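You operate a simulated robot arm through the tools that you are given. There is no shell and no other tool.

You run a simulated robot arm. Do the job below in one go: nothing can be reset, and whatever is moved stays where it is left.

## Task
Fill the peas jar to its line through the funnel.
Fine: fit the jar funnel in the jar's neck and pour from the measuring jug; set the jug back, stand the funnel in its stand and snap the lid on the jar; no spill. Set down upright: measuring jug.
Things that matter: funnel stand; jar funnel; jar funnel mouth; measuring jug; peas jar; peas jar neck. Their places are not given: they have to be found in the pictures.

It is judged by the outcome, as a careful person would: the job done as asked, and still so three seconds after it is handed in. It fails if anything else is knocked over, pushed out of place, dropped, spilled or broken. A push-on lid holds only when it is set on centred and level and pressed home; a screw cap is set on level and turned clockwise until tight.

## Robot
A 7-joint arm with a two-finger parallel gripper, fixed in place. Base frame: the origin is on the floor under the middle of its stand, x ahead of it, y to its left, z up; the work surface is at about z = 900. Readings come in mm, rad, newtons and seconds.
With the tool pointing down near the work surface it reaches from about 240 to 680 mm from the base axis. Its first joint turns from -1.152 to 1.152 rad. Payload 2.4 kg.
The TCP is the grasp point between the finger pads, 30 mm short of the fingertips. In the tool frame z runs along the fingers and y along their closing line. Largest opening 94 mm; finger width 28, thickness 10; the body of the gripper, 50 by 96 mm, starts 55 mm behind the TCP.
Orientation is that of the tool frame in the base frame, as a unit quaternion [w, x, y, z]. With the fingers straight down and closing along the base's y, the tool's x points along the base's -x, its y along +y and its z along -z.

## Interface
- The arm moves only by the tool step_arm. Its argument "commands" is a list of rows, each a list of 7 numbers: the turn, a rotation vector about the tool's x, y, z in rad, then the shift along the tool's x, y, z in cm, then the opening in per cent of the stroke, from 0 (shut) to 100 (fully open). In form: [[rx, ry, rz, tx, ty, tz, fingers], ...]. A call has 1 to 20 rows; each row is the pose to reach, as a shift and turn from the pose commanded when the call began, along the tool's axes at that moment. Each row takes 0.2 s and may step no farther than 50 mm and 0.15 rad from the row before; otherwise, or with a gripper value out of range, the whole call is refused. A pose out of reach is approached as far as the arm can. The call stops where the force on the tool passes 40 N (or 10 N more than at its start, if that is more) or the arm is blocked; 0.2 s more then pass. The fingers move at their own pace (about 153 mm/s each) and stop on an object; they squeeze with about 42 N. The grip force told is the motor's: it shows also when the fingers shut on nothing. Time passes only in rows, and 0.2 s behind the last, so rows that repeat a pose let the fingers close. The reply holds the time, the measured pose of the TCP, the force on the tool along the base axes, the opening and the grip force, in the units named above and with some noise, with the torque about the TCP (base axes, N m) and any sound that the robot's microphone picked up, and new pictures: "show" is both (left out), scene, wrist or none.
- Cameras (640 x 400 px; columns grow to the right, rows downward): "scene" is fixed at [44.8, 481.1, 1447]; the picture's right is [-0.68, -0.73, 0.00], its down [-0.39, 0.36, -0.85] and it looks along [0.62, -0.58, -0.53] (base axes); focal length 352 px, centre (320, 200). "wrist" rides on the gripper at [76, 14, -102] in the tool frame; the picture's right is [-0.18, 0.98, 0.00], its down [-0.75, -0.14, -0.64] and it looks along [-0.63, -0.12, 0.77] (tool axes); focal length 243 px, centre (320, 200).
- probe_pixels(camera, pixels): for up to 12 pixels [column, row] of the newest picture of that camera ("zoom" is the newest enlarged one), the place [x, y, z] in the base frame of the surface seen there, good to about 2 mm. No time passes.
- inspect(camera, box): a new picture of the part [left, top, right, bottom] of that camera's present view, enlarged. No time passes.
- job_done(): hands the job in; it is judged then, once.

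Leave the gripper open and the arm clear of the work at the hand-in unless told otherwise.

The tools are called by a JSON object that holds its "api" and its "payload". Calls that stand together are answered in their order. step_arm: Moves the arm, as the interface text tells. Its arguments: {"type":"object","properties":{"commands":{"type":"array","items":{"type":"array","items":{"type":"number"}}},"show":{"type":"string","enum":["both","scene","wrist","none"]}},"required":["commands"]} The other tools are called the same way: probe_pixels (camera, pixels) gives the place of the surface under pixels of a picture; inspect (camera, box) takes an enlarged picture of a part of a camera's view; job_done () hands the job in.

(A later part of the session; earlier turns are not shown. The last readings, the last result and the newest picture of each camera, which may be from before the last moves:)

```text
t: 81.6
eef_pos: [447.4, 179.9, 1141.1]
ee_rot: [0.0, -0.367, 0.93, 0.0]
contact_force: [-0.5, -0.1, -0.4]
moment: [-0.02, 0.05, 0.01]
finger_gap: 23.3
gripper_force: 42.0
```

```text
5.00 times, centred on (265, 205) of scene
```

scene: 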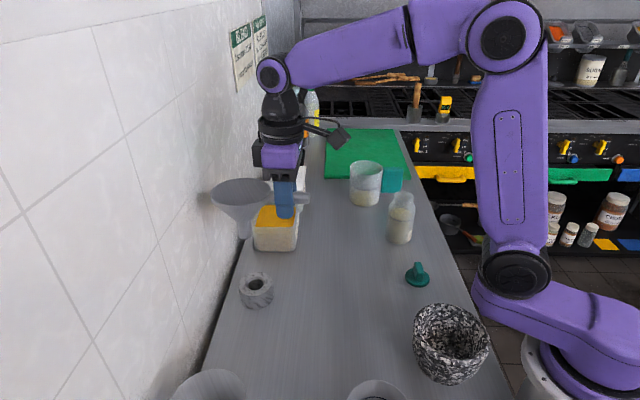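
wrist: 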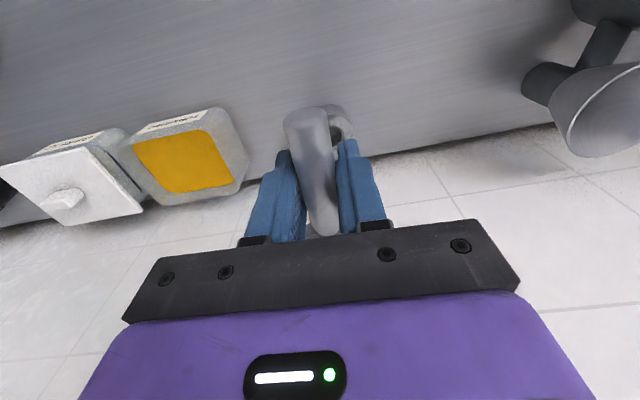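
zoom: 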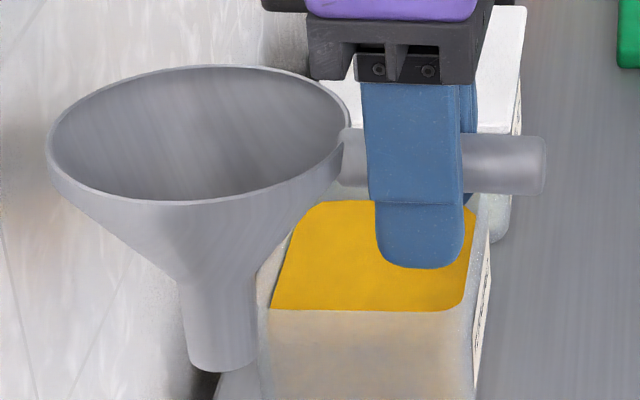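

I'll probe the rim and spout to find the funnel's exact place and tilt in the grip.

{"api": "probe_pixels", "payload": {"camera": "zoom", "pixels": [[52, 170], [75, 195], [120, 203], [250, 192], [300, 175], [335, 145], [49, 140], [345, 110], [300, 80], [200, 68], [120, 78], [70, 105]]}}

{"api": "probe_pixels", "payload": {"camera": "zoom", "pixels": [[222, 366], [200, 362], [250, 358], [222, 330], [193, 330], [252, 320], [222, 295], [185, 295], [255, 290], [520, 140], [520, 185], [352, 150]]}}

```text
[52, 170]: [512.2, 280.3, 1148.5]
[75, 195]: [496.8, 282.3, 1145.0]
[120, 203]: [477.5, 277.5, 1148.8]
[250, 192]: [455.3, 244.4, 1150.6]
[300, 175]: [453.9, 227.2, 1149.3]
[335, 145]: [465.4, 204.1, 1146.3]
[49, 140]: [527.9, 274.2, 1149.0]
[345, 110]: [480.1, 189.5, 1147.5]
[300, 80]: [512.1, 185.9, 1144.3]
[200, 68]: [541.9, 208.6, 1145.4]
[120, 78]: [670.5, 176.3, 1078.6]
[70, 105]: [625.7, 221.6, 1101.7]
```

```text
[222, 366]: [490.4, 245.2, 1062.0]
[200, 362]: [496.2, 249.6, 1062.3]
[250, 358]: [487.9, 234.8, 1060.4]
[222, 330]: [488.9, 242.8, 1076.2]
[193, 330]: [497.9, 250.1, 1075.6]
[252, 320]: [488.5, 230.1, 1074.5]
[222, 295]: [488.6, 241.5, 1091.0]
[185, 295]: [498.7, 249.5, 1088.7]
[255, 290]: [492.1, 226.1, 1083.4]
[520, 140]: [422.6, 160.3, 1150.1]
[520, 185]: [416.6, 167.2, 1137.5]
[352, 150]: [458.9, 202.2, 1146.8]
```

The funnel is level fore-aft, but the spout leans about 2.5° sideways (tip centre (500,238), rim centre (501,233.5)). I'll roll the gripper 2.3° to straighten it, shift toward the hole, lower to just above the stand, and re-measure.

{"api": "step_arm", "payload": {"commands": [[0.02, 0, 0, 0.23, 0.05, 1.5, 0], [0.04, 0, 0, 0.46, 0.09, 3.0, 0], [0.04, 0, 0, 0.46, 0.09, 5.0, 0], [0.04, 0, 0, 0.46, 0.09, 7.0, 0], [0.04, 0, 0, 0.46, 0.09, 7.0, 0]], "show": "both"}}

{"api": "inspect", "payload": {"camera": "scene", "box": [205, 205, 325, 315]}}

```text
t: 82.8
eef_pos: [444.7, 177.7, 1071.5]
ee_rot: [0.008, -0.366, 0.93, -0.019]
contact_force: [-0.9, -0.3, -1.2]
moment: [0.0, 0.01, -0.02]
finger_gap: 23.2
gripper_force: 42.0
```

scene: 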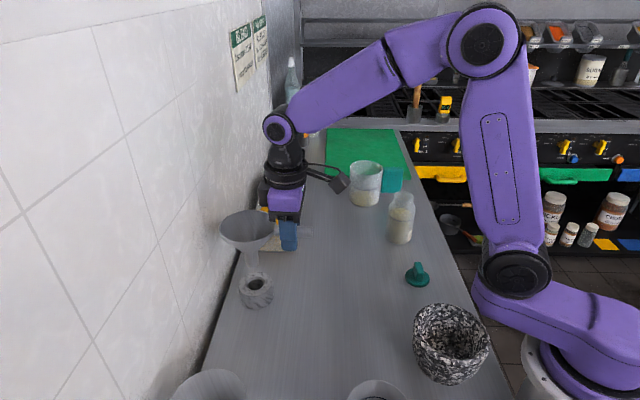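
wrist: 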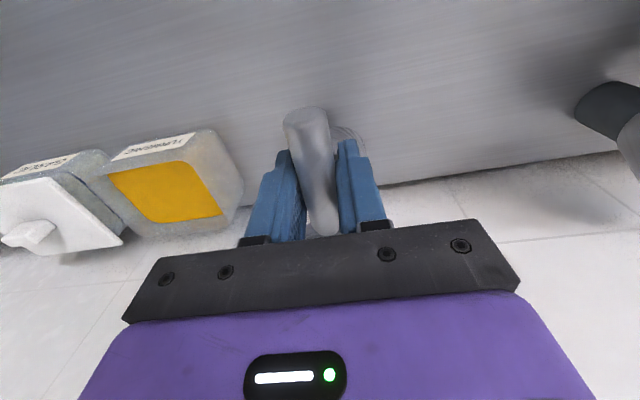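

```text
3.64 times, centred on (265, 260) of scene
```

zoom: 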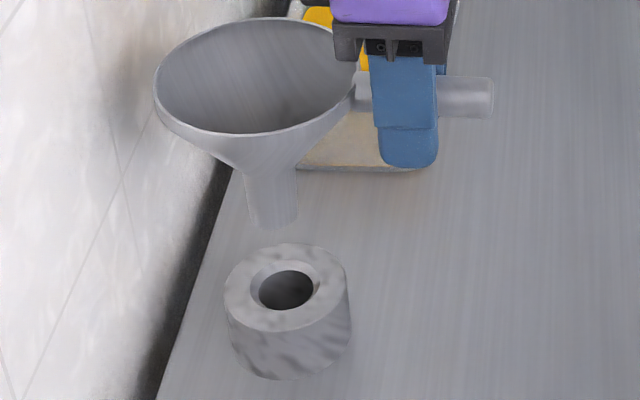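

{"api": "probe_pixels", "payload": {"camera": "zoom", "pixels": [[275, 225], [255, 220], [292, 218], [272, 205], [252, 205], [294, 200], [270, 185], [248, 185], [294, 180], [160, 110], [200, 128], [290, 123]]}}

{"api": "probe_pixels", "payload": {"camera": "zoom", "pixels": [[157, 90], [175, 122], [230, 132], [260, 130], [330, 105], [350, 85], [330, 30], [290, 22], [240, 19], [195, 32], [480, 85], [480, 110]]}}

```text
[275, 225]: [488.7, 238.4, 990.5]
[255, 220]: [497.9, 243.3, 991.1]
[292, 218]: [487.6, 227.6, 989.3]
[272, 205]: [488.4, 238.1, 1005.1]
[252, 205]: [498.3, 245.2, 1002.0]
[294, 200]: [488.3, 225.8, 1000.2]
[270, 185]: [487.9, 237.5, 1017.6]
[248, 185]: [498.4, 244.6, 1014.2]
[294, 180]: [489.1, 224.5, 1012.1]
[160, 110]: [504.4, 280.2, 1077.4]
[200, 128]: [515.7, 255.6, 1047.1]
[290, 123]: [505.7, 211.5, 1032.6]
```

```text
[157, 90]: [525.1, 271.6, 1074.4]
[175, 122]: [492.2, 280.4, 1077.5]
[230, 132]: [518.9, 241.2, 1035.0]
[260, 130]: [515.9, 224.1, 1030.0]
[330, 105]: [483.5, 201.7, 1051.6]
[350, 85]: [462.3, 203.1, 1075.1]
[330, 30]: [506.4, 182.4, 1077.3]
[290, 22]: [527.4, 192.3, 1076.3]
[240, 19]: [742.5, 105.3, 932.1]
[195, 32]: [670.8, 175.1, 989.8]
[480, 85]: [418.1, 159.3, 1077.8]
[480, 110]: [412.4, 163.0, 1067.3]
```

The spout is now vertical with its axis at (499.3,231.7); the hole is at (497.5,232.2). I'll shift about 2 mm and lower until the tip is inside the hole, then re-check force.

{"api": "step_arm", "payload": {"commands": [[0, 0, 0, 0.1, 0.16, 0, 0], [0, 0, 0, 0.1, 0.24, 2.0, 0], [0, 0, 0, 0.1, 0.32, 4.0, 0], [0, 0, 0, 0.1, 0.37, 5.2, 0], [0, 0, 0, 0.1, 0.4, 6.0, 0], [0, 0, 0, 0.1, 0.4, 6.0, 0]], "show": "scene"}}

{"api": "inspect", "payload": {"camera": "scene", "box": [205, 215, 325, 315]}}

```text
t: 84.2
eef_pos: [442.9, 177.7, 1010.9]
ee_rot: [0.008, -0.365, 0.931, -0.018]
contact_force: [-0.3, 0.6, 0.0]
moment: [-0.05, 0.08, 0.02]
finger_gap: 23.3
gripper_force: 42.1
```

scene: 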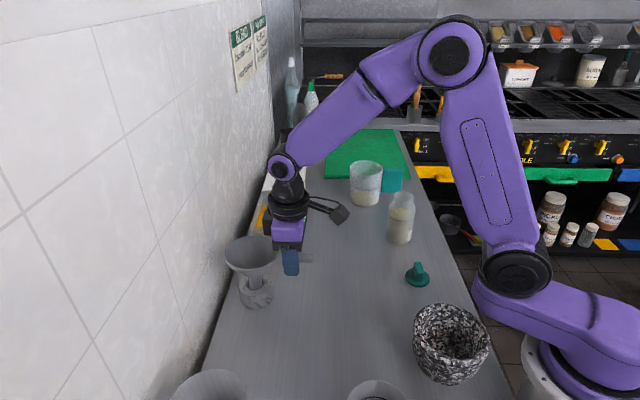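

```text
4.00 times, centred on (265, 265) of scene
```

zoom: 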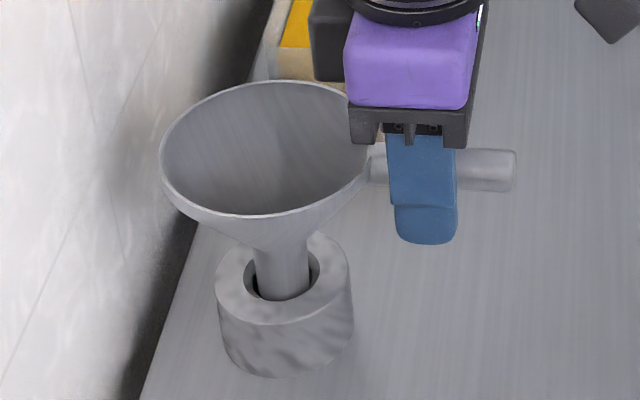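

The tip is inside the hole and centred, with no force. I'll keep lowering slowly.

{"api": "step_arm", "payload": {"commands": [[0, 0, 0, 0, 0.02, 0.5, 0], [0, 0, 0, 0, 0.04, 1.0, 0], [0, 0, 0, 0, 0.06, 1.5, 0], [0, 0, 0, 0, 0.076, 1.9, 0], [0, 0, 0, 0, 0.076, 1.9, 0]], "show": "none"}}

```text
t: 85.4
eef_pos: [444.1, 176.9, 992.4]
ee_rot: [0.008, -0.366, 0.93, -0.019]
contact_force: [-0.1, 0.2, -0.7]
moment: [0.0, 0.0, 0.0]
finger_gap: 23.4
gripper_force: 42.4
```

Still free at z 992. I'll lower in 1 mm steps to feel the seat.

{"api": "step_arm", "payload": {"commands": [[0, 0, 0, 0, 0.004, 0.1, 0], [0, 0, 0, 0, 0.008, 0.2, 0], [0, 0, 0, 0, 0.012, 0.3, 0], [0, 0, 0, 0, 0.012, 0.3, 0]], "show": "none"}}

```text
t: 86.4
eef_pos: [443.1, 177.4, 989.9]
ee_rot: [0.008, -0.365, 0.931, -0.018]
contact_force: [0.8, -0.4, -0.5]
moment: [0.0, 0.04, -0.02]
finger_gap: 23.2
gripper_force: 41.9
```

{"api": "step_arm", "payload": {"commands": [[0, 0, 0, 0, 0.003, 0.07, 0], [0, 0, 0, 0, 0.006, 0.15, 0], [0, 0, 0, 0, 0.006, 0.15, 0]], "show": "none"}}

```text
t: 87.2
eef_pos: [443.0, 176.2, 988.7]
ee_rot: [0.009, -0.366, 0.93, -0.018]
contact_force: [0.1, 0.3, -1.8]
moment: [0.0, 0.02, 0.01]
finger_gap: 23.2
gripper_force: 41.4
```

{"api": "step_arm", "payload": {"commands": [[0, 0, 0, 0, 0.002, 0.05, 0], [0, 0, 0, 0, 0.004, 0.1, 0], [0, 0, 0, 0, 0.004, 0.1, 0]], "show": "none"}}

```text
t: 88.0
eef_pos: [443.8, 178.2, 988.2]
ee_rot: [0.009, -0.366, 0.93, -0.019]
contact_force: [0.9, 0.7, -0.6]
moment: [-0.07, 0.04, -0.02]
finger_gap: 23.1
gripper_force: 41.6
```

{"api": "step_arm", "payload": {"commands": [[0, 0, 0, 0, 0.002, 0.05, 0], [0, 0, 0, 0, 0.004, 0.1, 0], [0, 0, 0, 0, 0.004, 0.1, 0]], "show": "scene"}}

{"api": "inspect", "payload": {"camera": "scene", "box": [205, 225, 325, 315]}}

```text
t: 88.8
eef_pos: [443.1, 176.5, 986.4]
ee_rot: [0.008, -0.365, 0.931, -0.017]
contact_force: [-0.7, 0.7, -1.0]
moment: [-0.04, 0.05, -0.03]
finger_gap: 23.5
gripper_force: 41.7
```

scene: 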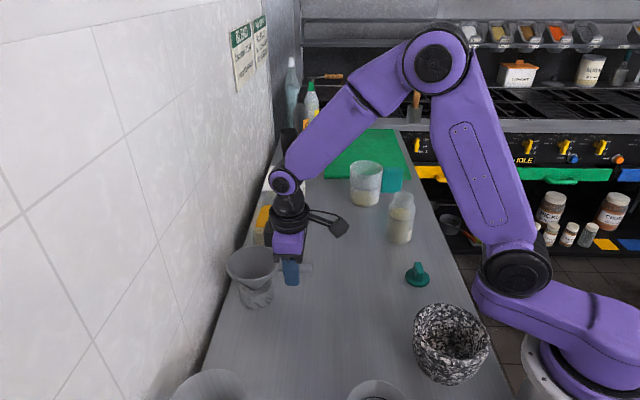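

```text
4.44 times, centred on (265, 270) of scene
```

zoom: 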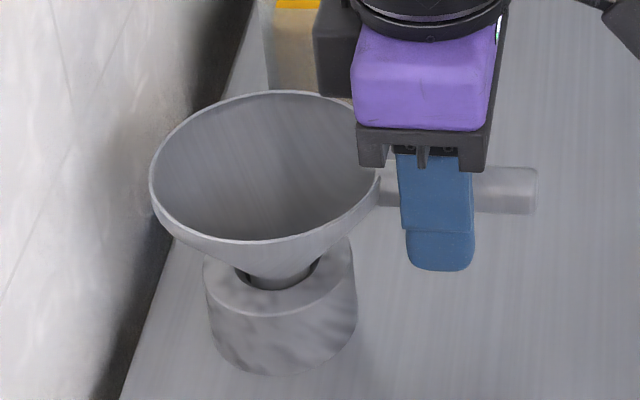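

Nearly seated. A few more half-millimetre steps.

{"api": "step_arm", "payload": {"commands": [[0, 0, 0, 0, 0.002, 0.05, 0], [0, 0, 0, 0, 0.004, 0.1, 0], [0, 0, 0, 0, 0.004, 0.1, 0]], "show": "none"}}

```text
t: 89.6
eef_pos: [443.1, 178.0, 986.7]
ee_rot: [0.009, -0.365, 0.931, -0.019]
contact_force: [-1.9, -0.4, 10.7]
moment: [0.37, -0.47, -0.02]
finger_gap: 23.4
gripper_force: 42.4
```

Contact: 10.7 N up, so it's seated. I'll ease off half a millimetre and open the fingers gently.

{"api": "step_arm", "payload": {"commands": [[0, 0, 0, 0, -0.002, -0.05, 0], [0, 0, 0, 0, -0.002, -0.05, 0], [0, 0, 0, 0, -0.002, -0.05, 28], [0, 0, 0, 0, -0.002, -0.05, 34], [0, 0, 0, 0, -0.002, -0.05, 45], [0, 0, 0, 0, -0.002, -0.05, 50], [0, 0, 0, 0, -0.002, -0.05, 50]], "show": "both"}}

{"api": "inspect", "payload": {"camera": "scene", "box": [205, 225, 325, 315]}}

```text
t: 91.2
eef_pos: [441.9, 177.0, 986.7]
ee_rot: [0.008, -0.365, 0.931, -0.019]
contact_force: [0.4, -1.2, -0.1]
moment: [0.01, 0.01, 0.0]
finger_gap: 47.0
gripper_force: 0.0
```

scene: 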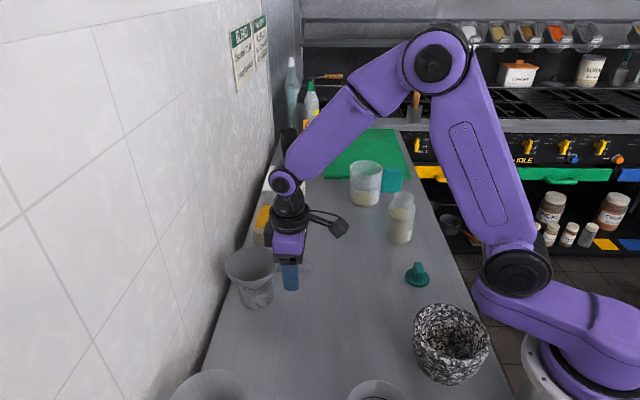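
wrist: 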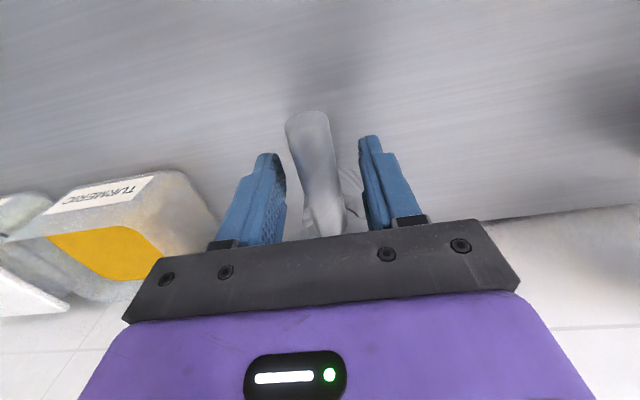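

```text
4.44 times, centred on (265, 270) of scene
```

zoom: 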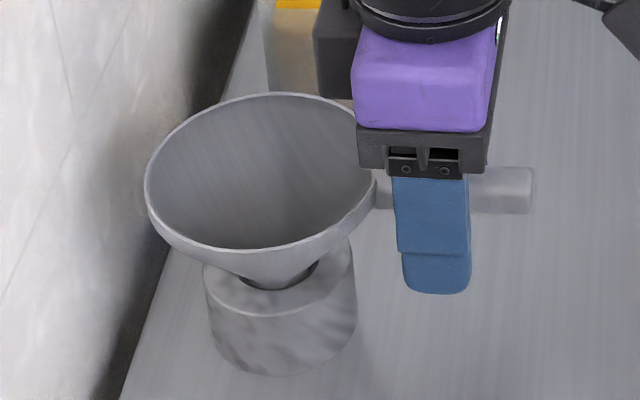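

Released. I'll raise the gripper straight up clear of the handle, then check how the funnel stands.

{"api": "step_arm", "payload": {"commands": [[0, 0, 0, 0, -0.04, -1.0, 50], [0, 0, 0, 0, -0.12, -3.0, 50], [0, 0, 0, 0, -0.24, -6.0, 50], [-0.02, 0, 0, 0, -0.4, -10.0, 50], [-0.04, 0, 0, 2.0, -0.6, -14.0, 60], [-0.04, 0, 0, 6.0, -0.6, -16.0, 80], [-0.04, 0, 0, 9.0, -0.6, -17.0, 80], [-0.04, 0, 0, 9.0, -0.6, -17.0, 80]], "show": "both"}}

{"api": "inspect", "payload": {"camera": "scene", "box": [205, 225, 325, 315]}}

```text
t: 93.0
eef_pos: [374.2, 114.7, 1155.7]
ee_rot: [0.0, -0.366, 0.93, 0.001]
contact_force: [-0.3, -0.2, 0.1]
moment: [0.0, 0.0, -0.02]
finger_gap: 75.2
gripper_force: 0.1
```

scene: 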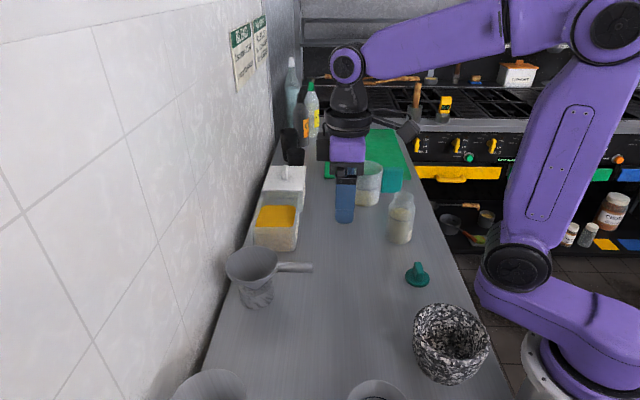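
wrist: 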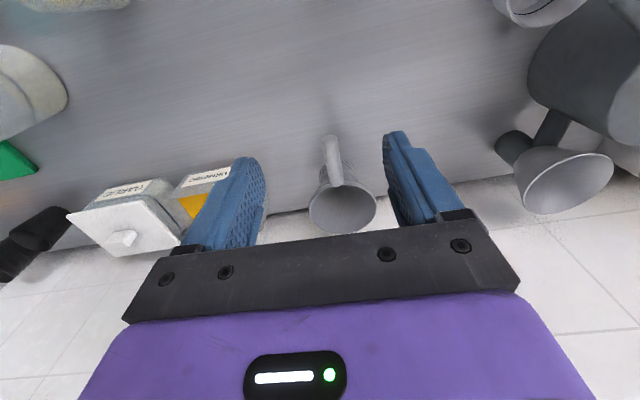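

```text
4.44 times, centred on (265, 270) of scene
```

zoom: 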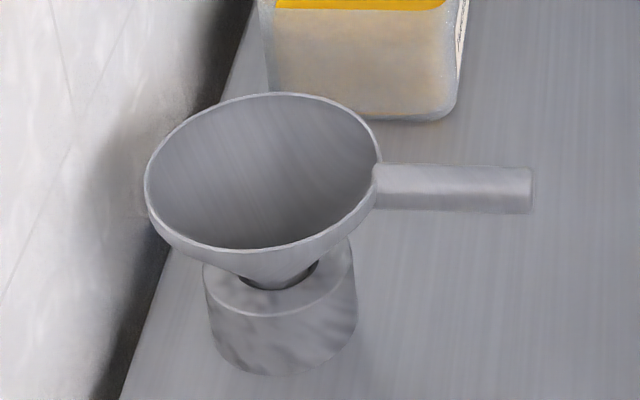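

The funnel stands in its stand much as at the start. I'll probe the rim for levelness.

{"api": "probe_pixels", "payload": {"camera": "zoom", "pixels": [[147, 190], [160, 225], [195, 245], [250, 249], [310, 237], [350, 215], [375, 185], [378, 150], [340, 112], [270, 95], [520, 180], [400, 180]]}}

{"api": "inspect", "payload": {"camera": "scene", "box": [385, 240, 455, 300]}}

```text
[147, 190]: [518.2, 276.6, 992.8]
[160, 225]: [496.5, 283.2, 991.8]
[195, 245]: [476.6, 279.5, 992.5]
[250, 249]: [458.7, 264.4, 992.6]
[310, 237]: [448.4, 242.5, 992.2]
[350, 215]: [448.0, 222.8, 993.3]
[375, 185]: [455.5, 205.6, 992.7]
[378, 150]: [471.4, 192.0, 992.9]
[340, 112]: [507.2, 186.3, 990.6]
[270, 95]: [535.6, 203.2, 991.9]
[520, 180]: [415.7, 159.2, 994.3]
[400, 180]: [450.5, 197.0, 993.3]
```

```text
6.67 times, centred on (420, 270) of scene
```

zoom: 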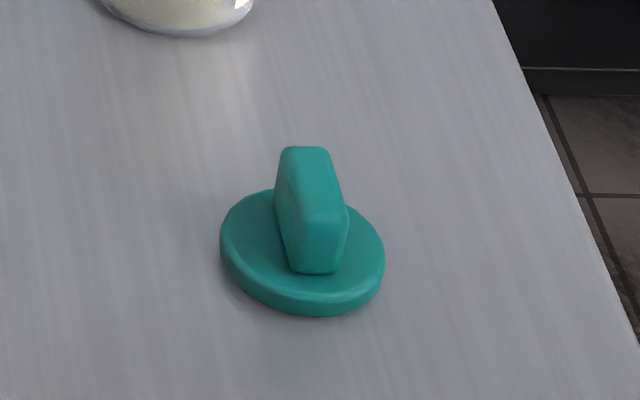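

The rim is level at z≈992.3, just as at the start. Now the lid: a teal disc with a tab on top. I'll probe its disc edge and tab.

{"api": "probe_pixels", "payload": {"camera": "zoom", "pixels": [[222, 240], [235, 275], [270, 298], [315, 305], [360, 290], [382, 262], [380, 235], [362, 215], [228, 215], [255, 195], [250, 230], [365, 250]]}}

{"api": "probe_pixels", "payload": {"camera": "zoom", "pixels": [[287, 152], [322, 152], [343, 208], [303, 210], [305, 180], [325, 180], [320, 240], [295, 265], [333, 265], [280, 190], [340, 245], [305, 155]]}}

```text
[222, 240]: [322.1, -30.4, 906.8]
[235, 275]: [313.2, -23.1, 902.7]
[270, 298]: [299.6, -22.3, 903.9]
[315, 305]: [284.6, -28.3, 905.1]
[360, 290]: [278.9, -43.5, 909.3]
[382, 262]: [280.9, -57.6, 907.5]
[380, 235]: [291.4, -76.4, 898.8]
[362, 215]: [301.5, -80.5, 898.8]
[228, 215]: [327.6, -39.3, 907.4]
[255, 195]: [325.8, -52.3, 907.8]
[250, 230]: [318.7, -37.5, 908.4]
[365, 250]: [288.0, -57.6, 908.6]
```

```text
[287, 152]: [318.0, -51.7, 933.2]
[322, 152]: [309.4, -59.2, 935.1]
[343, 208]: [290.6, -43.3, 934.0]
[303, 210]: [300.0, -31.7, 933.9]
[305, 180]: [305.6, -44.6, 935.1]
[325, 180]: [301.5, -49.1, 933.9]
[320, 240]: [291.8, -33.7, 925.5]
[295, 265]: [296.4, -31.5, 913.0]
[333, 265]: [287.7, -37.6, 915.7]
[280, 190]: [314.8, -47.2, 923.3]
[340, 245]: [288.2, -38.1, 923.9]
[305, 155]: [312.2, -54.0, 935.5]
```

The lid's disc centre is about (303,-47), disc top z 908.5; the tab runs at az -44.5° with its top at z 934.5. I'll check the stone mortar and other things near before moving in.

{"api": "probe_pixels", "payload": {"camera": "scene", "pixels": [[415, 325], [452, 305], [489, 345], [450, 383], [425, 312], [480, 320], [378, 385], [350, 395], [210, 380], [240, 385], [452, 345], [417, 345]]}}

{"api": "step_arm", "payload": {"commands": [[0, 0, 0.127, 1.34, -0.59, 0, 70], [0, 0, 0.254, 2.69, -1.17, 0, 70], [0, 0, 0.381, 4.03, -1.76, 0, 70], [0, 0, 0.509, 5.38, -2.35, 0, 70], [0, 0, 0.636, 6.72, -2.93, 0, 70], [0, 0, 0.763, 8.06, -3.52, 0, 70], [0, 0, 0.89, 9.41, -4.11, 0, 70], [0, 0, 1.017, 10.75, -4.69, 0, 70], [0, 0, 1.144, 12.1, -5.28, 0, 70], [0, 0, 1.272, 13.44, -5.87, 0, 70], [0, 0, 1.399, 14.79, -6.45, 1.0, 70], [0, 0, 1.526, 16.13, -7.04, 2.5, 60], [0, 0, 1.526, 16.13, -7.04, 2.5, 60]], "show": "both"}}

```text
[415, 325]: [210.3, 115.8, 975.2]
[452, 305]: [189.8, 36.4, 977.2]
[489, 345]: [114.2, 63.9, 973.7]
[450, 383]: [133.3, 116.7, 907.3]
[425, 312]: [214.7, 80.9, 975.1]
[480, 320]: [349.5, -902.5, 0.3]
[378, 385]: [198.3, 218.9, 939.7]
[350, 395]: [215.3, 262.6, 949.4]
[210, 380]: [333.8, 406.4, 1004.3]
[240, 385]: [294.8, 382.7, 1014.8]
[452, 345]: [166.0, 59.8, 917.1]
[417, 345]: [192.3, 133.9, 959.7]
```

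```text
t: 95.8
eef_pos: [306.3, -44.4, 1129.9]
ee_rot: [0.001, 0.379, 0.925, 0.0]
contact_force: [0.4, 0.1, -0.3]
moment: [0.0, 0.0, 0.01]
finger_gap: 56.5
gripper_force: 0.1
```

scene: 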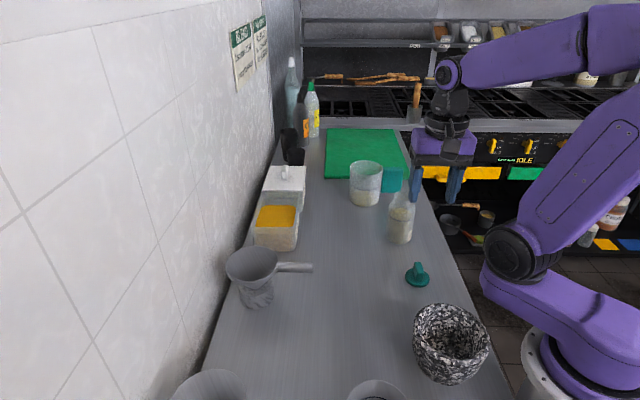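
wrist: 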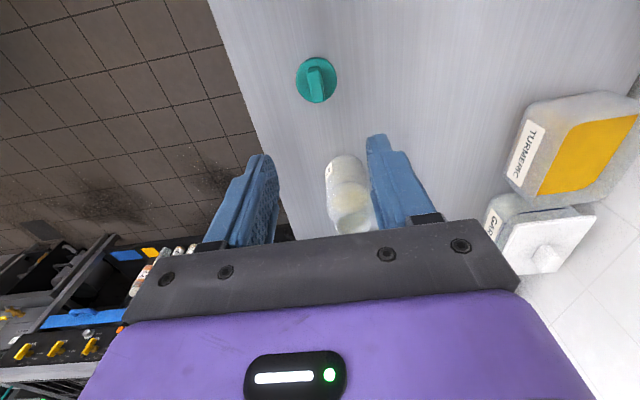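

The mortar is well clear. The lid is almost exactly beneath the gripper. I'll enlarge it in the wrist view and probe.

{"api": "inspect", "payload": {"camera": "wrist", "box": [280, 45, 355, 115]}}

```text
5.71 times, centred on (318, 80) of wrist
```

zoom: 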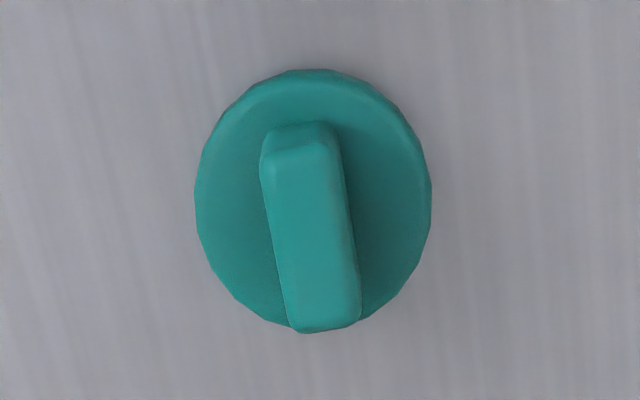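

{"api": "probe_pixels", "payload": {"camera": "zoom", "pixels": [[268, 155], [330, 145], [290, 320], [355, 312], [300, 230], [312, 240], [265, 165], [335, 160], [287, 310], [357, 300], [300, 135], [325, 325]]}}

{"api": "probe_pixels", "payload": {"camera": "zoom", "pixels": [[200, 200], [428, 200], [310, 75], [230, 120], [400, 120], [220, 270], [410, 270], [260, 310], [380, 310], [240, 200], [390, 200], [300, 90]]}}

```text
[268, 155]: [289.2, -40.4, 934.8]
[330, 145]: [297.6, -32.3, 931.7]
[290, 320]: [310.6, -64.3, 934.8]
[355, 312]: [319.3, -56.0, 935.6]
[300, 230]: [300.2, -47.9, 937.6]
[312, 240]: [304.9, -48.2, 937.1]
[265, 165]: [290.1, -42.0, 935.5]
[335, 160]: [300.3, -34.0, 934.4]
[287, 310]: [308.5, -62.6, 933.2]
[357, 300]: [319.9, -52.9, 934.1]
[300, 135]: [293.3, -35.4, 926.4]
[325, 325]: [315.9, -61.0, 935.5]
```

```text
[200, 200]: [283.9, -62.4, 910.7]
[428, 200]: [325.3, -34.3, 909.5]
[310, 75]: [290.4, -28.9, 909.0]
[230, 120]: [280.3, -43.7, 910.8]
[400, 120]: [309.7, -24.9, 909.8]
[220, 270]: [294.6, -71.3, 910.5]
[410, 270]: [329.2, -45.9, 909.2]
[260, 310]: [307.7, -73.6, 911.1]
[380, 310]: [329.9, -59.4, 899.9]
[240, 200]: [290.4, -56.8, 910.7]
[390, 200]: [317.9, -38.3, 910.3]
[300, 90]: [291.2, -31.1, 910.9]
```

The lid's centre is (304.5,-48.8), with the tab axis at about -46.5°. I'll shift 4 mm, turn 2°, and lower to just above the tab for a check.

{"api": "step_arm", "payload": {"commands": [[0, 0, 0.033, 0, -0.4, 2.0, 50], [0, 0, 0.033, 0, -0.4, 5.5, 50], [0, 0, 0.033, 0, -0.4, 9.0, 50], [0, 0, 0.033, 0, -0.4, 12.5, 50], [0, 0, 0.033, 0, -0.4, 14.5, 50], [0, 0, 0.033, 0, -0.4, 14.5, 50]], "show": "both"}}

{"api": "inspect", "payload": {"camera": "wrist", "box": [230, 70, 430, 250]}}

{"api": "inspect", "payload": {"camera": "scene", "box": [380, 200, 460, 300]}}

```text
t: 97.2
eef_pos: [303.5, -46.5, 983.5]
ee_rot: [0.001, 0.393, 0.919, 0.001]
contact_force: [-1.0, 0.3, -0.2]
moment: [-0.01, 0.0, 0.0]
finger_gap: 46.9
gripper_force: 0.0
```

scene: 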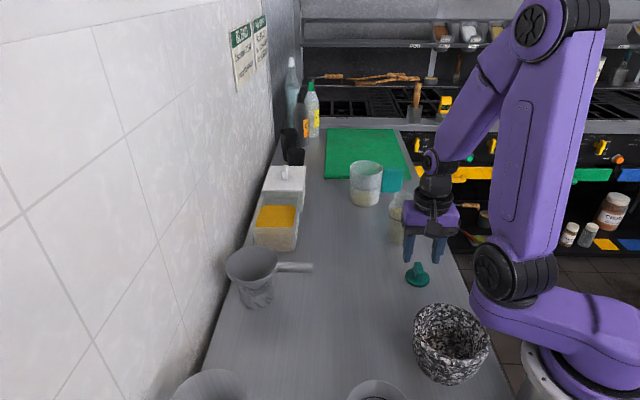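
wrist: 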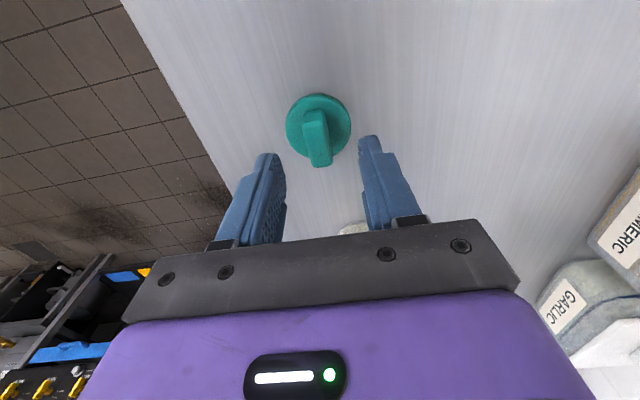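

```text
2.22 times, centred on (330, 160) of wrist
```

zoom: 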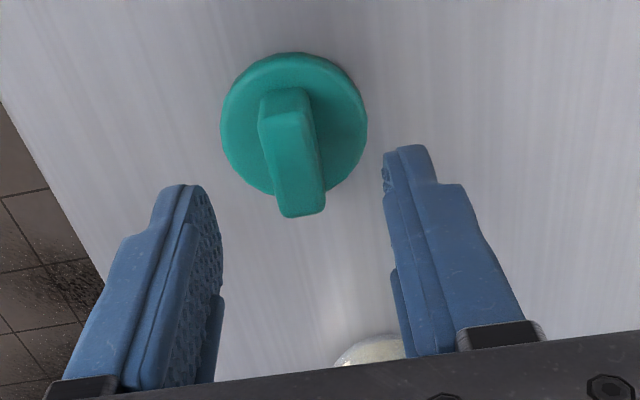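

```text
4.00 times, centred on (420, 250) of scene
```

zoom: 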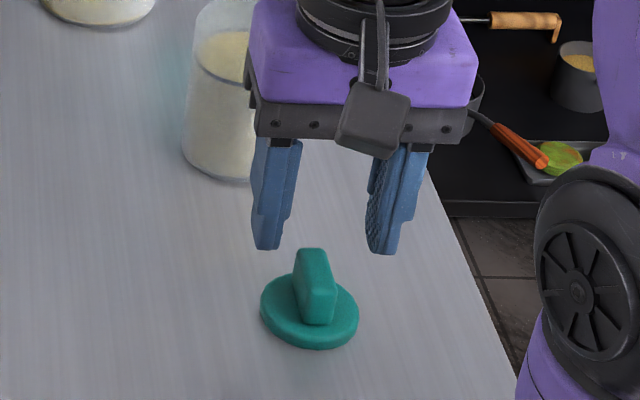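

The gripper is in line with the tab. I'll probe the tab again from this close view to settle the fore-aft offset.

{"api": "inspect", "payload": {"camera": "wrist", "box": [280, 85, 360, 175]}}

{"api": "probe_pixels", "payload": {"camera": "zoom", "pixels": [[270, 115], [310, 110], [290, 330], [330, 322], [300, 200], [300, 250], [310, 300], [180, 180], [420, 180], [300, 50], [190, 120], [410, 110]]}}

```text
4.44 times, centred on (320, 130) of wrist
```

zoom: 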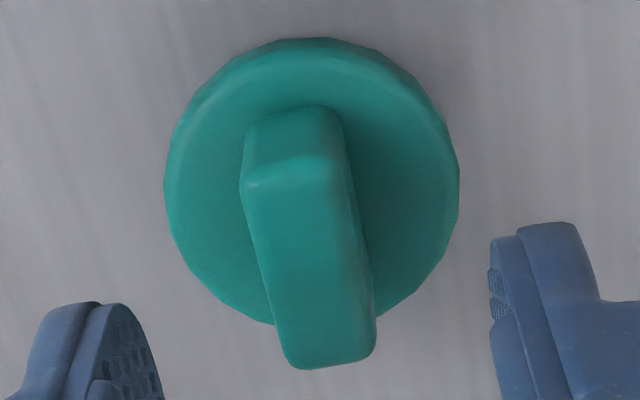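

```text
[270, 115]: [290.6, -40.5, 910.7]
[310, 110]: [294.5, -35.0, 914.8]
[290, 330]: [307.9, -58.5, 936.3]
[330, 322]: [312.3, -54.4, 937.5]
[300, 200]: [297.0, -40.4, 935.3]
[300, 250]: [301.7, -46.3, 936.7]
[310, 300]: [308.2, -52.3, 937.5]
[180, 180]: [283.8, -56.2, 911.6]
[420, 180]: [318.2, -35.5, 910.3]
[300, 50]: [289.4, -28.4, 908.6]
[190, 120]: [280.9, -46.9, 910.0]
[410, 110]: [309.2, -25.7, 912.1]
```

The tab's top centre sits at (318,145) in the wrist picture, right where the grip axis falls. I'll lower so the fingertips stop about 2 mm above the disc, then close.

{"api": "step_arm", "payload": {"commands": [[0, 0, 0, 0, -0.1, 1.2, 50], [0, 0, 0, 0, -0.1, 2.4, 50], [0, 0, 0, 0, -0.1, 3.4, 50], [0, 0, 0, 0, -0.1, 4.0, 50], [0, 0, 0, 0, -0.1, 4.0, 50]], "show": "both"}}

{"api": "inspect", "payload": {"camera": "scene", "box": [380, 220, 460, 300]}}

```text
t: 98.4
eef_pos: [304.2, -46.4, 945.1]
ee_rot: [0.0, 0.394, 0.919, 0.001]
contact_force: [0.0, -0.5, 0.3]
moment: [0.01, 0.01, 0.01]
finger_gap: 47.1
gripper_force: 0.1
```

scene: 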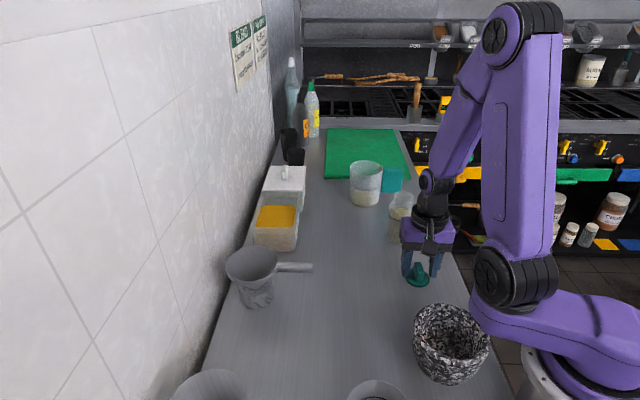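
wrist: 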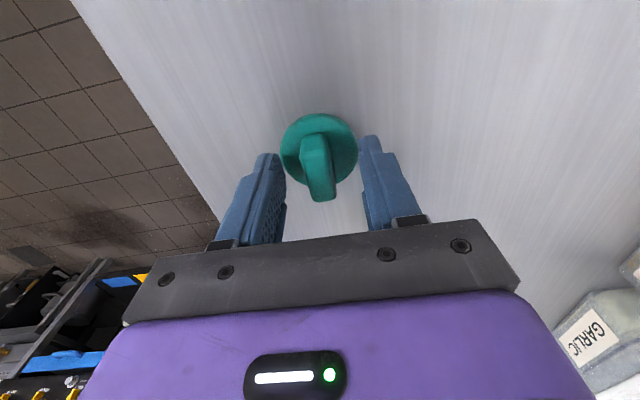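

```text
5.00 times, centred on (420, 260) of scene
```

zoom: 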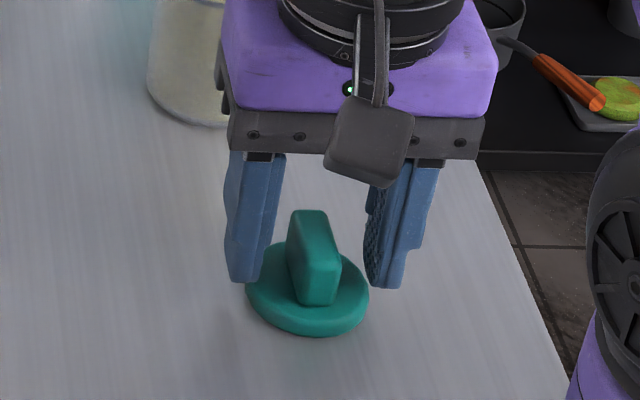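

The fingers straddle the tab. I'll lower 2.5 mm more and close.

{"api": "step_arm", "payload": {"commands": [[0, 0, 0, 0, 0, 0.25, 50], [0, 0, 0, 0, 0, 0.25, 35], [0, 0, 0, 0, 0, 0.25, 22], [0, 0, 0, 0, 0, 0.25, 10], [0, 0, 0, 0, 0, 0.25, 0], [0, 0, 0, 0, 0, 0.25, 0]], "show": "both"}}

{"api": "inspect", "payload": {"camera": "scene", "box": [380, 220, 460, 300]}}

```text
t: 99.8
eef_pos: [303.6, -48.7, 941.6]
ee_rot: [0.001, 0.394, 0.919, 0.001]
contact_force: [0.1, -0.3, -0.3]
moment: [0.02, 0.0, 0.01]
finger_gap: 14.5
gripper_force: 42.2
```

scene: 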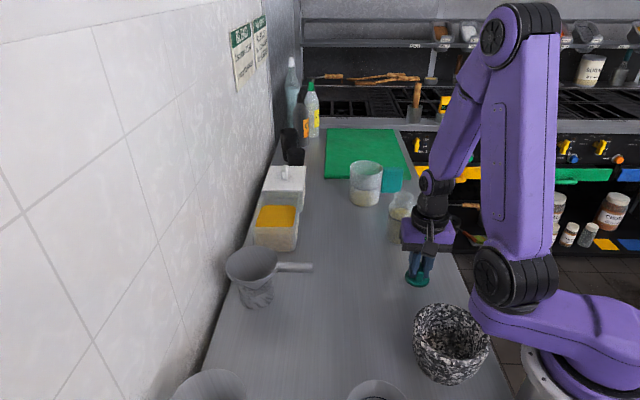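
wrist: 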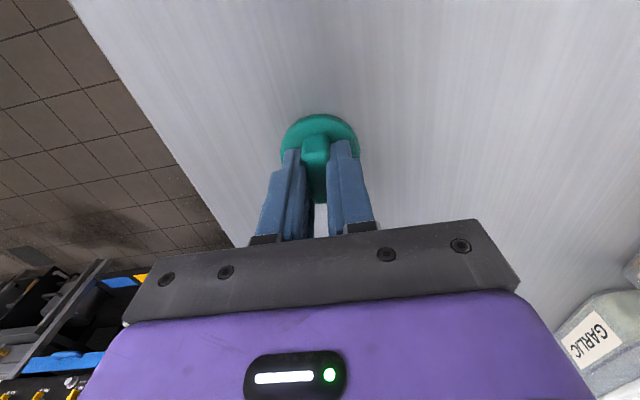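

```text
5.00 times, centred on (420, 260) of scene
```

zoom: 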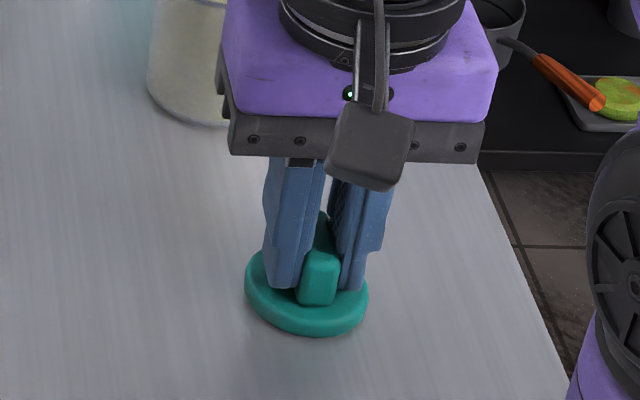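

The tab is held (gap 14.5 mm). I'll lift the lid well up, then re-measure the jar's neck.

{"api": "step_arm", "payload": {"commands": [[0, 0, 0, 0, 0, -1.0, 0], [0, 0, 0, 0, 0, -4.0, 0], [0, 0, 0, 0, 0, -8.0, 0], [0, 0, 0, 0, 0, -12.5, 0], [0, 0, 0, 0, 0, -17.0, 0], [0, 0, 0, 0, 0, -21.5, 0], [0, 0, 0, 0, 0, -21.5, 0]], "show": "both"}}

{"api": "inspect", "payload": {"camera": "scene", "box": [380, 185, 424, 250]}}

```text
t: 101.4
eef_pos: [302.2, -46.9, 1157.6]
ee_rot: [0.001, 0.394, 0.919, 0.0]
contact_force: [-1.1, 0.2, -0.5]
moment: [0.02, 0.03, 0.02]
finger_gap: 14.4
gripper_force: 42.5
```

scene: 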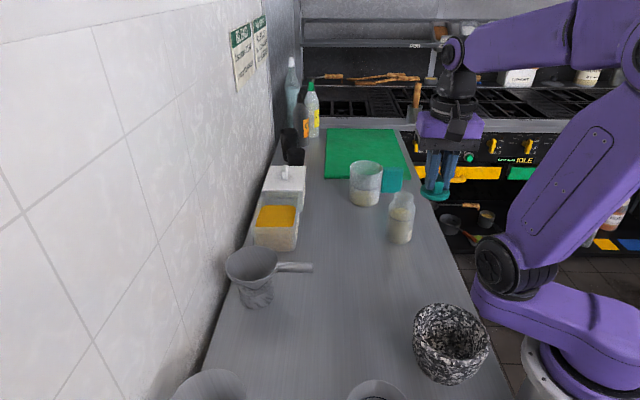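
wrist: 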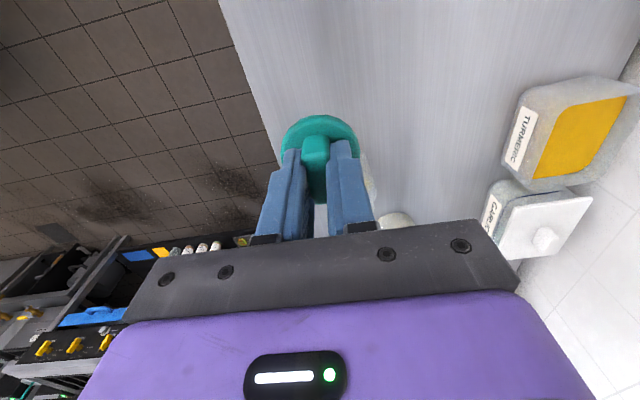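

```text
6.15 times, centred on (402, 218) of scene
```

zoom: 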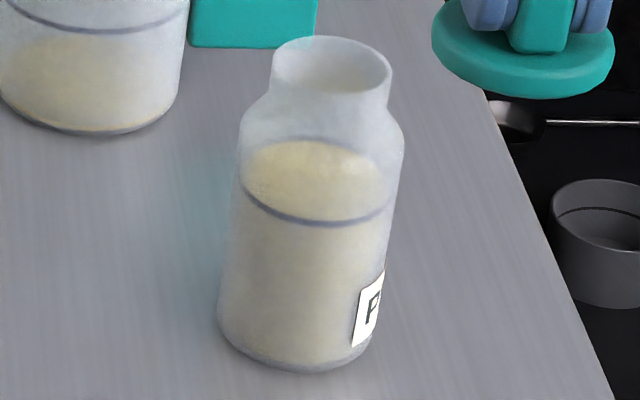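

The pea surface matches the ring all round, and the jar hasn't moved. I'll probe its neck rim again for centring.

{"api": "probe_pixels", "payload": {"camera": "zoom", "pixels": [[274, 66], [280, 78], [292, 87], [308, 92], [330, 95], [350, 94], [370, 90], [384, 82], [391, 73], [272, 80], [390, 88], [330, 99]]}}

{"api": "probe_pixels", "payload": {"camera": "zoom", "pixels": [[238, 200], [228, 260], [222, 310], [240, 345], [270, 365], [300, 370], [340, 365], [365, 345], [398, 170], [404, 145], [385, 260], [300, 300]]}}

```text
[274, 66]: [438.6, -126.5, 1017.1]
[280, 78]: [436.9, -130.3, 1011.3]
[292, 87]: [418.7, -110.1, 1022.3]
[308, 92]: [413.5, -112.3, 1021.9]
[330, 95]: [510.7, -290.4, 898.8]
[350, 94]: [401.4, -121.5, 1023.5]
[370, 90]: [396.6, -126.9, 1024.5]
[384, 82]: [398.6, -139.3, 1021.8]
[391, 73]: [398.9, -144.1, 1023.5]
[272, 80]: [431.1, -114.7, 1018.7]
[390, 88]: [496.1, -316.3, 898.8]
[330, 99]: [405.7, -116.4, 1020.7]
```

```text
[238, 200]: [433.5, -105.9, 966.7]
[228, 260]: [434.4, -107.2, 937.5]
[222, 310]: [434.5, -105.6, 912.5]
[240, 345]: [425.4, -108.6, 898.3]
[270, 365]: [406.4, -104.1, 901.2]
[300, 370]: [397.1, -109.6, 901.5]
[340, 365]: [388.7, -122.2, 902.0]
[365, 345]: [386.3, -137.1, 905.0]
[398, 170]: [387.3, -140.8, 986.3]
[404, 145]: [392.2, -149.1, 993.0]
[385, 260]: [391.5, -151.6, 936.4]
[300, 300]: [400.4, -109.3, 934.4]
```

Neck centre is (418,-133). Now I'll measure the lid's centre and levelness as held.

{"api": "inspect", "payload": {"camera": "scene", "box": [410, 150, 465, 210]}}

```text
6.67 times, centred on (438, 180) of scene
```

zoom: 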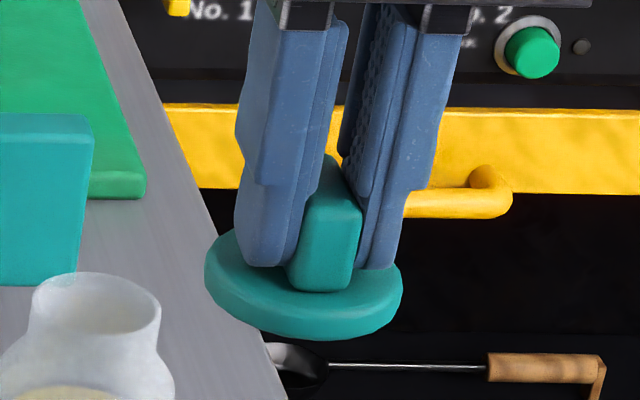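

{"api": "probe_pixels", "payload": {"camera": "zoom", "pixels": [[208, 265], [212, 290], [240, 310], [290, 318], [340, 316], [380, 300], [400, 280], [398, 268], [225, 240], [215, 255], [260, 285], [370, 285]]}}

{"api": "probe_pixels", "payload": {"camera": "zoom", "pixels": [[225, 310], [260, 330], [310, 338], [360, 328], [390, 305], [325, 305], [300, 300], [350, 300], [235, 270], [390, 275], [330, 195], [345, 215]]}}

```text
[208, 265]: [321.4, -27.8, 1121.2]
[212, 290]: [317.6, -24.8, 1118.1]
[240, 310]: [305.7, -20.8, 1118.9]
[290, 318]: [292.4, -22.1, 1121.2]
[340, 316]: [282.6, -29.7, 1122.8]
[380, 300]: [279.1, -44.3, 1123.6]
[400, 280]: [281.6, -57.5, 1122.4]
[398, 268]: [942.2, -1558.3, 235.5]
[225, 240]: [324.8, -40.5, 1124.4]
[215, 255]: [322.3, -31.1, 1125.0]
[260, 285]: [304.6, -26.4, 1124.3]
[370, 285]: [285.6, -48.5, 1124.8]
```

```text
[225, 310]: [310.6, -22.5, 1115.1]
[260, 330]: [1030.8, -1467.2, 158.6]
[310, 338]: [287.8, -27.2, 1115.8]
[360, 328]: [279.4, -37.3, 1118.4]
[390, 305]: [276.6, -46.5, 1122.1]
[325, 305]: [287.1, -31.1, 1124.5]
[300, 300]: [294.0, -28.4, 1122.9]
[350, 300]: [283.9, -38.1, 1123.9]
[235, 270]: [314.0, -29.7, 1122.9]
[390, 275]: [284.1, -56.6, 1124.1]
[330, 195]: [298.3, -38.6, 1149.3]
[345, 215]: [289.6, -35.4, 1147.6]
```

The lid is level with its centre at (302.5,-46.2). I'll carry it over the jar, 90 mm above the neck, then measure again.

{"api": "step_arm", "payload": {"commands": [[0, 0, 0, -1.5, 0.25, 0, 0], [0, 0, 0, -4.5, 0.75, 0, 0], [0, 0, 0, -7.5, 1.25, 0, 0], [0, 0, 0, -10.5, 1.75, 0, 0], [0, 0, 0, -13.0, 2.16, 0, 0], [0, 0, 0, -14.25, 2.37, 0, 0], [0, 0, 0, -14.25, 2.37, 3.0, 0], [0, 0, 0, -14.25, 2.37, 5.5, 0], [0, 0, 0, -14.25, 2.37, 5.5, 0]], "show": "both"}}

{"api": "inspect", "payload": {"camera": "scene", "box": [372, 150, 432, 215]}}

```text
t: 103.4
eef_pos: [417.8, -134.1, 1102.5]
ee_rot: [0.0, 0.393, 0.919, 0.001]
contact_force: [0.0, 0.3, -0.6]
moment: [-0.02, 0.02, 0.02]
finger_gap: 14.3
gripper_force: 41.6
```

scene: 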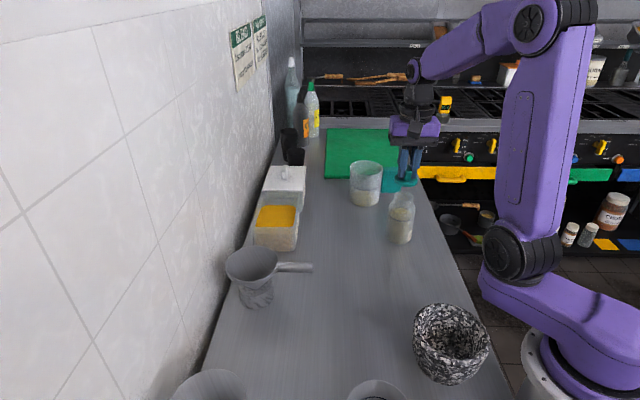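
wrist: 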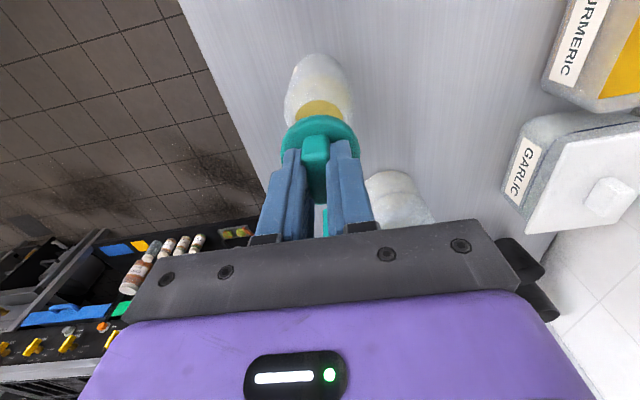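

```text
6.15 times, centred on (402, 182) of scene
```

zoom: 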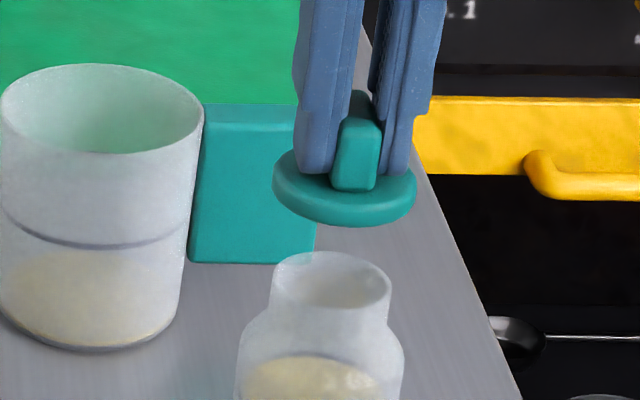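

Lid and neck are both in view. I'll probe both in this one picture to get the offset between them.

{"api": "probe_pixels", "payload": {"camera": "zoom", "pixels": [[276, 190], [285, 207], [305, 217], [330, 222], [355, 222], [380, 216], [400, 207], [413, 193], [415, 180], [280, 168], [290, 190], [400, 190]]}}

{"api": "probe_pixels", "payload": {"camera": "zoom", "pixels": [[273, 285], [280, 296], [295, 304], [310, 309], [335, 313], [355, 312], [372, 307], [385, 300], [391, 290], [330, 330], [300, 322], [365, 325]]}}

```text
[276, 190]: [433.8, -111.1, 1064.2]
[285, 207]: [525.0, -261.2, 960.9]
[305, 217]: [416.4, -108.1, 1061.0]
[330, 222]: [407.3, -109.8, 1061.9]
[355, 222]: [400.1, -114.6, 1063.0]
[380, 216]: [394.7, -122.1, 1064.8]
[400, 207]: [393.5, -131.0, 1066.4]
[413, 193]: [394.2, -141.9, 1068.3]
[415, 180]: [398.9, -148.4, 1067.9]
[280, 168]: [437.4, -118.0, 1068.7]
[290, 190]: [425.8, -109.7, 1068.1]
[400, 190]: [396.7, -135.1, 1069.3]
```

```text
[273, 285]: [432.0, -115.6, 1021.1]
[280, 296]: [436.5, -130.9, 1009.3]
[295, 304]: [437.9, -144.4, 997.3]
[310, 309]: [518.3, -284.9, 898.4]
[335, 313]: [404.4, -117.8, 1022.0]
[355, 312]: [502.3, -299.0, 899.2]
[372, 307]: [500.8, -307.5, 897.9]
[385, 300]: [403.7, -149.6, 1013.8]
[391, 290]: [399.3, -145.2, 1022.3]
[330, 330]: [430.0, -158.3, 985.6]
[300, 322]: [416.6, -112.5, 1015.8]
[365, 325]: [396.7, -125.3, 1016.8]
```

Lid and neck centres agree within about 1 mm. I'll lower to just above contact (TCP≈1068).

{"api": "step_arm", "payload": {"commands": [[0, 0, 0, 0.04, -0.04, 1.0, 0], [0, 0, 0, 0.04, -0.04, 2.0, 0], [0, 0, 0, 0.04, -0.04, 2.8, 0], [0, 0, 0, 0.04, -0.04, 3.4, 0], [0, 0, 0, 0.04, -0.04, 3.4, 0]], "show": "scene"}}

{"api": "inspect", "payload": {"camera": "scene", "box": [375, 170, 430, 235]}}

```text
t: 104.6
eef_pos: [418.0, -134.8, 1068.6]
ee_rot: [0.0, 0.394, 0.919, 0.001]
contact_force: [0.5, 0.1, -0.8]
moment: [-0.01, 0.0, 0.03]
finger_gap: 14.5
gripper_force: 42.0
```

scene: 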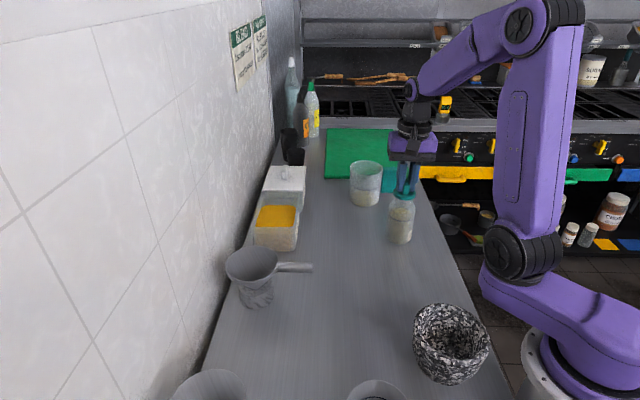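

```text
6.15 times, centred on (402, 202) of scene
```

zoom: 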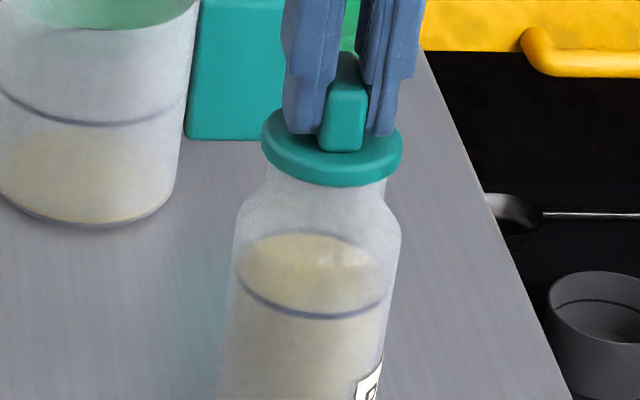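

The lid is centred over the neck. I'll lower in 1 mm steps and watch the force.

{"api": "step_arm", "payload": {"commands": [[0, 0, 0, 0, 0, 0.1, 0], [0, 0, 0, 0, 0, 0.2, 0], [0, 0, 0, 0, 0, 0.3, 0], [0, 0, 0, 0, 0, 0.3, 0]], "show": "none"}}

```text
t: 105.6
eef_pos: [417.2, -135.1, 1067.5]
ee_rot: [0.001, 0.394, 0.919, 0.0]
contact_force: [-7.6, 6.1, 25.2]
moment: [0.43, 0.61, 0.0]
finger_gap: 14.6
gripper_force: 41.6
heard: snap
```

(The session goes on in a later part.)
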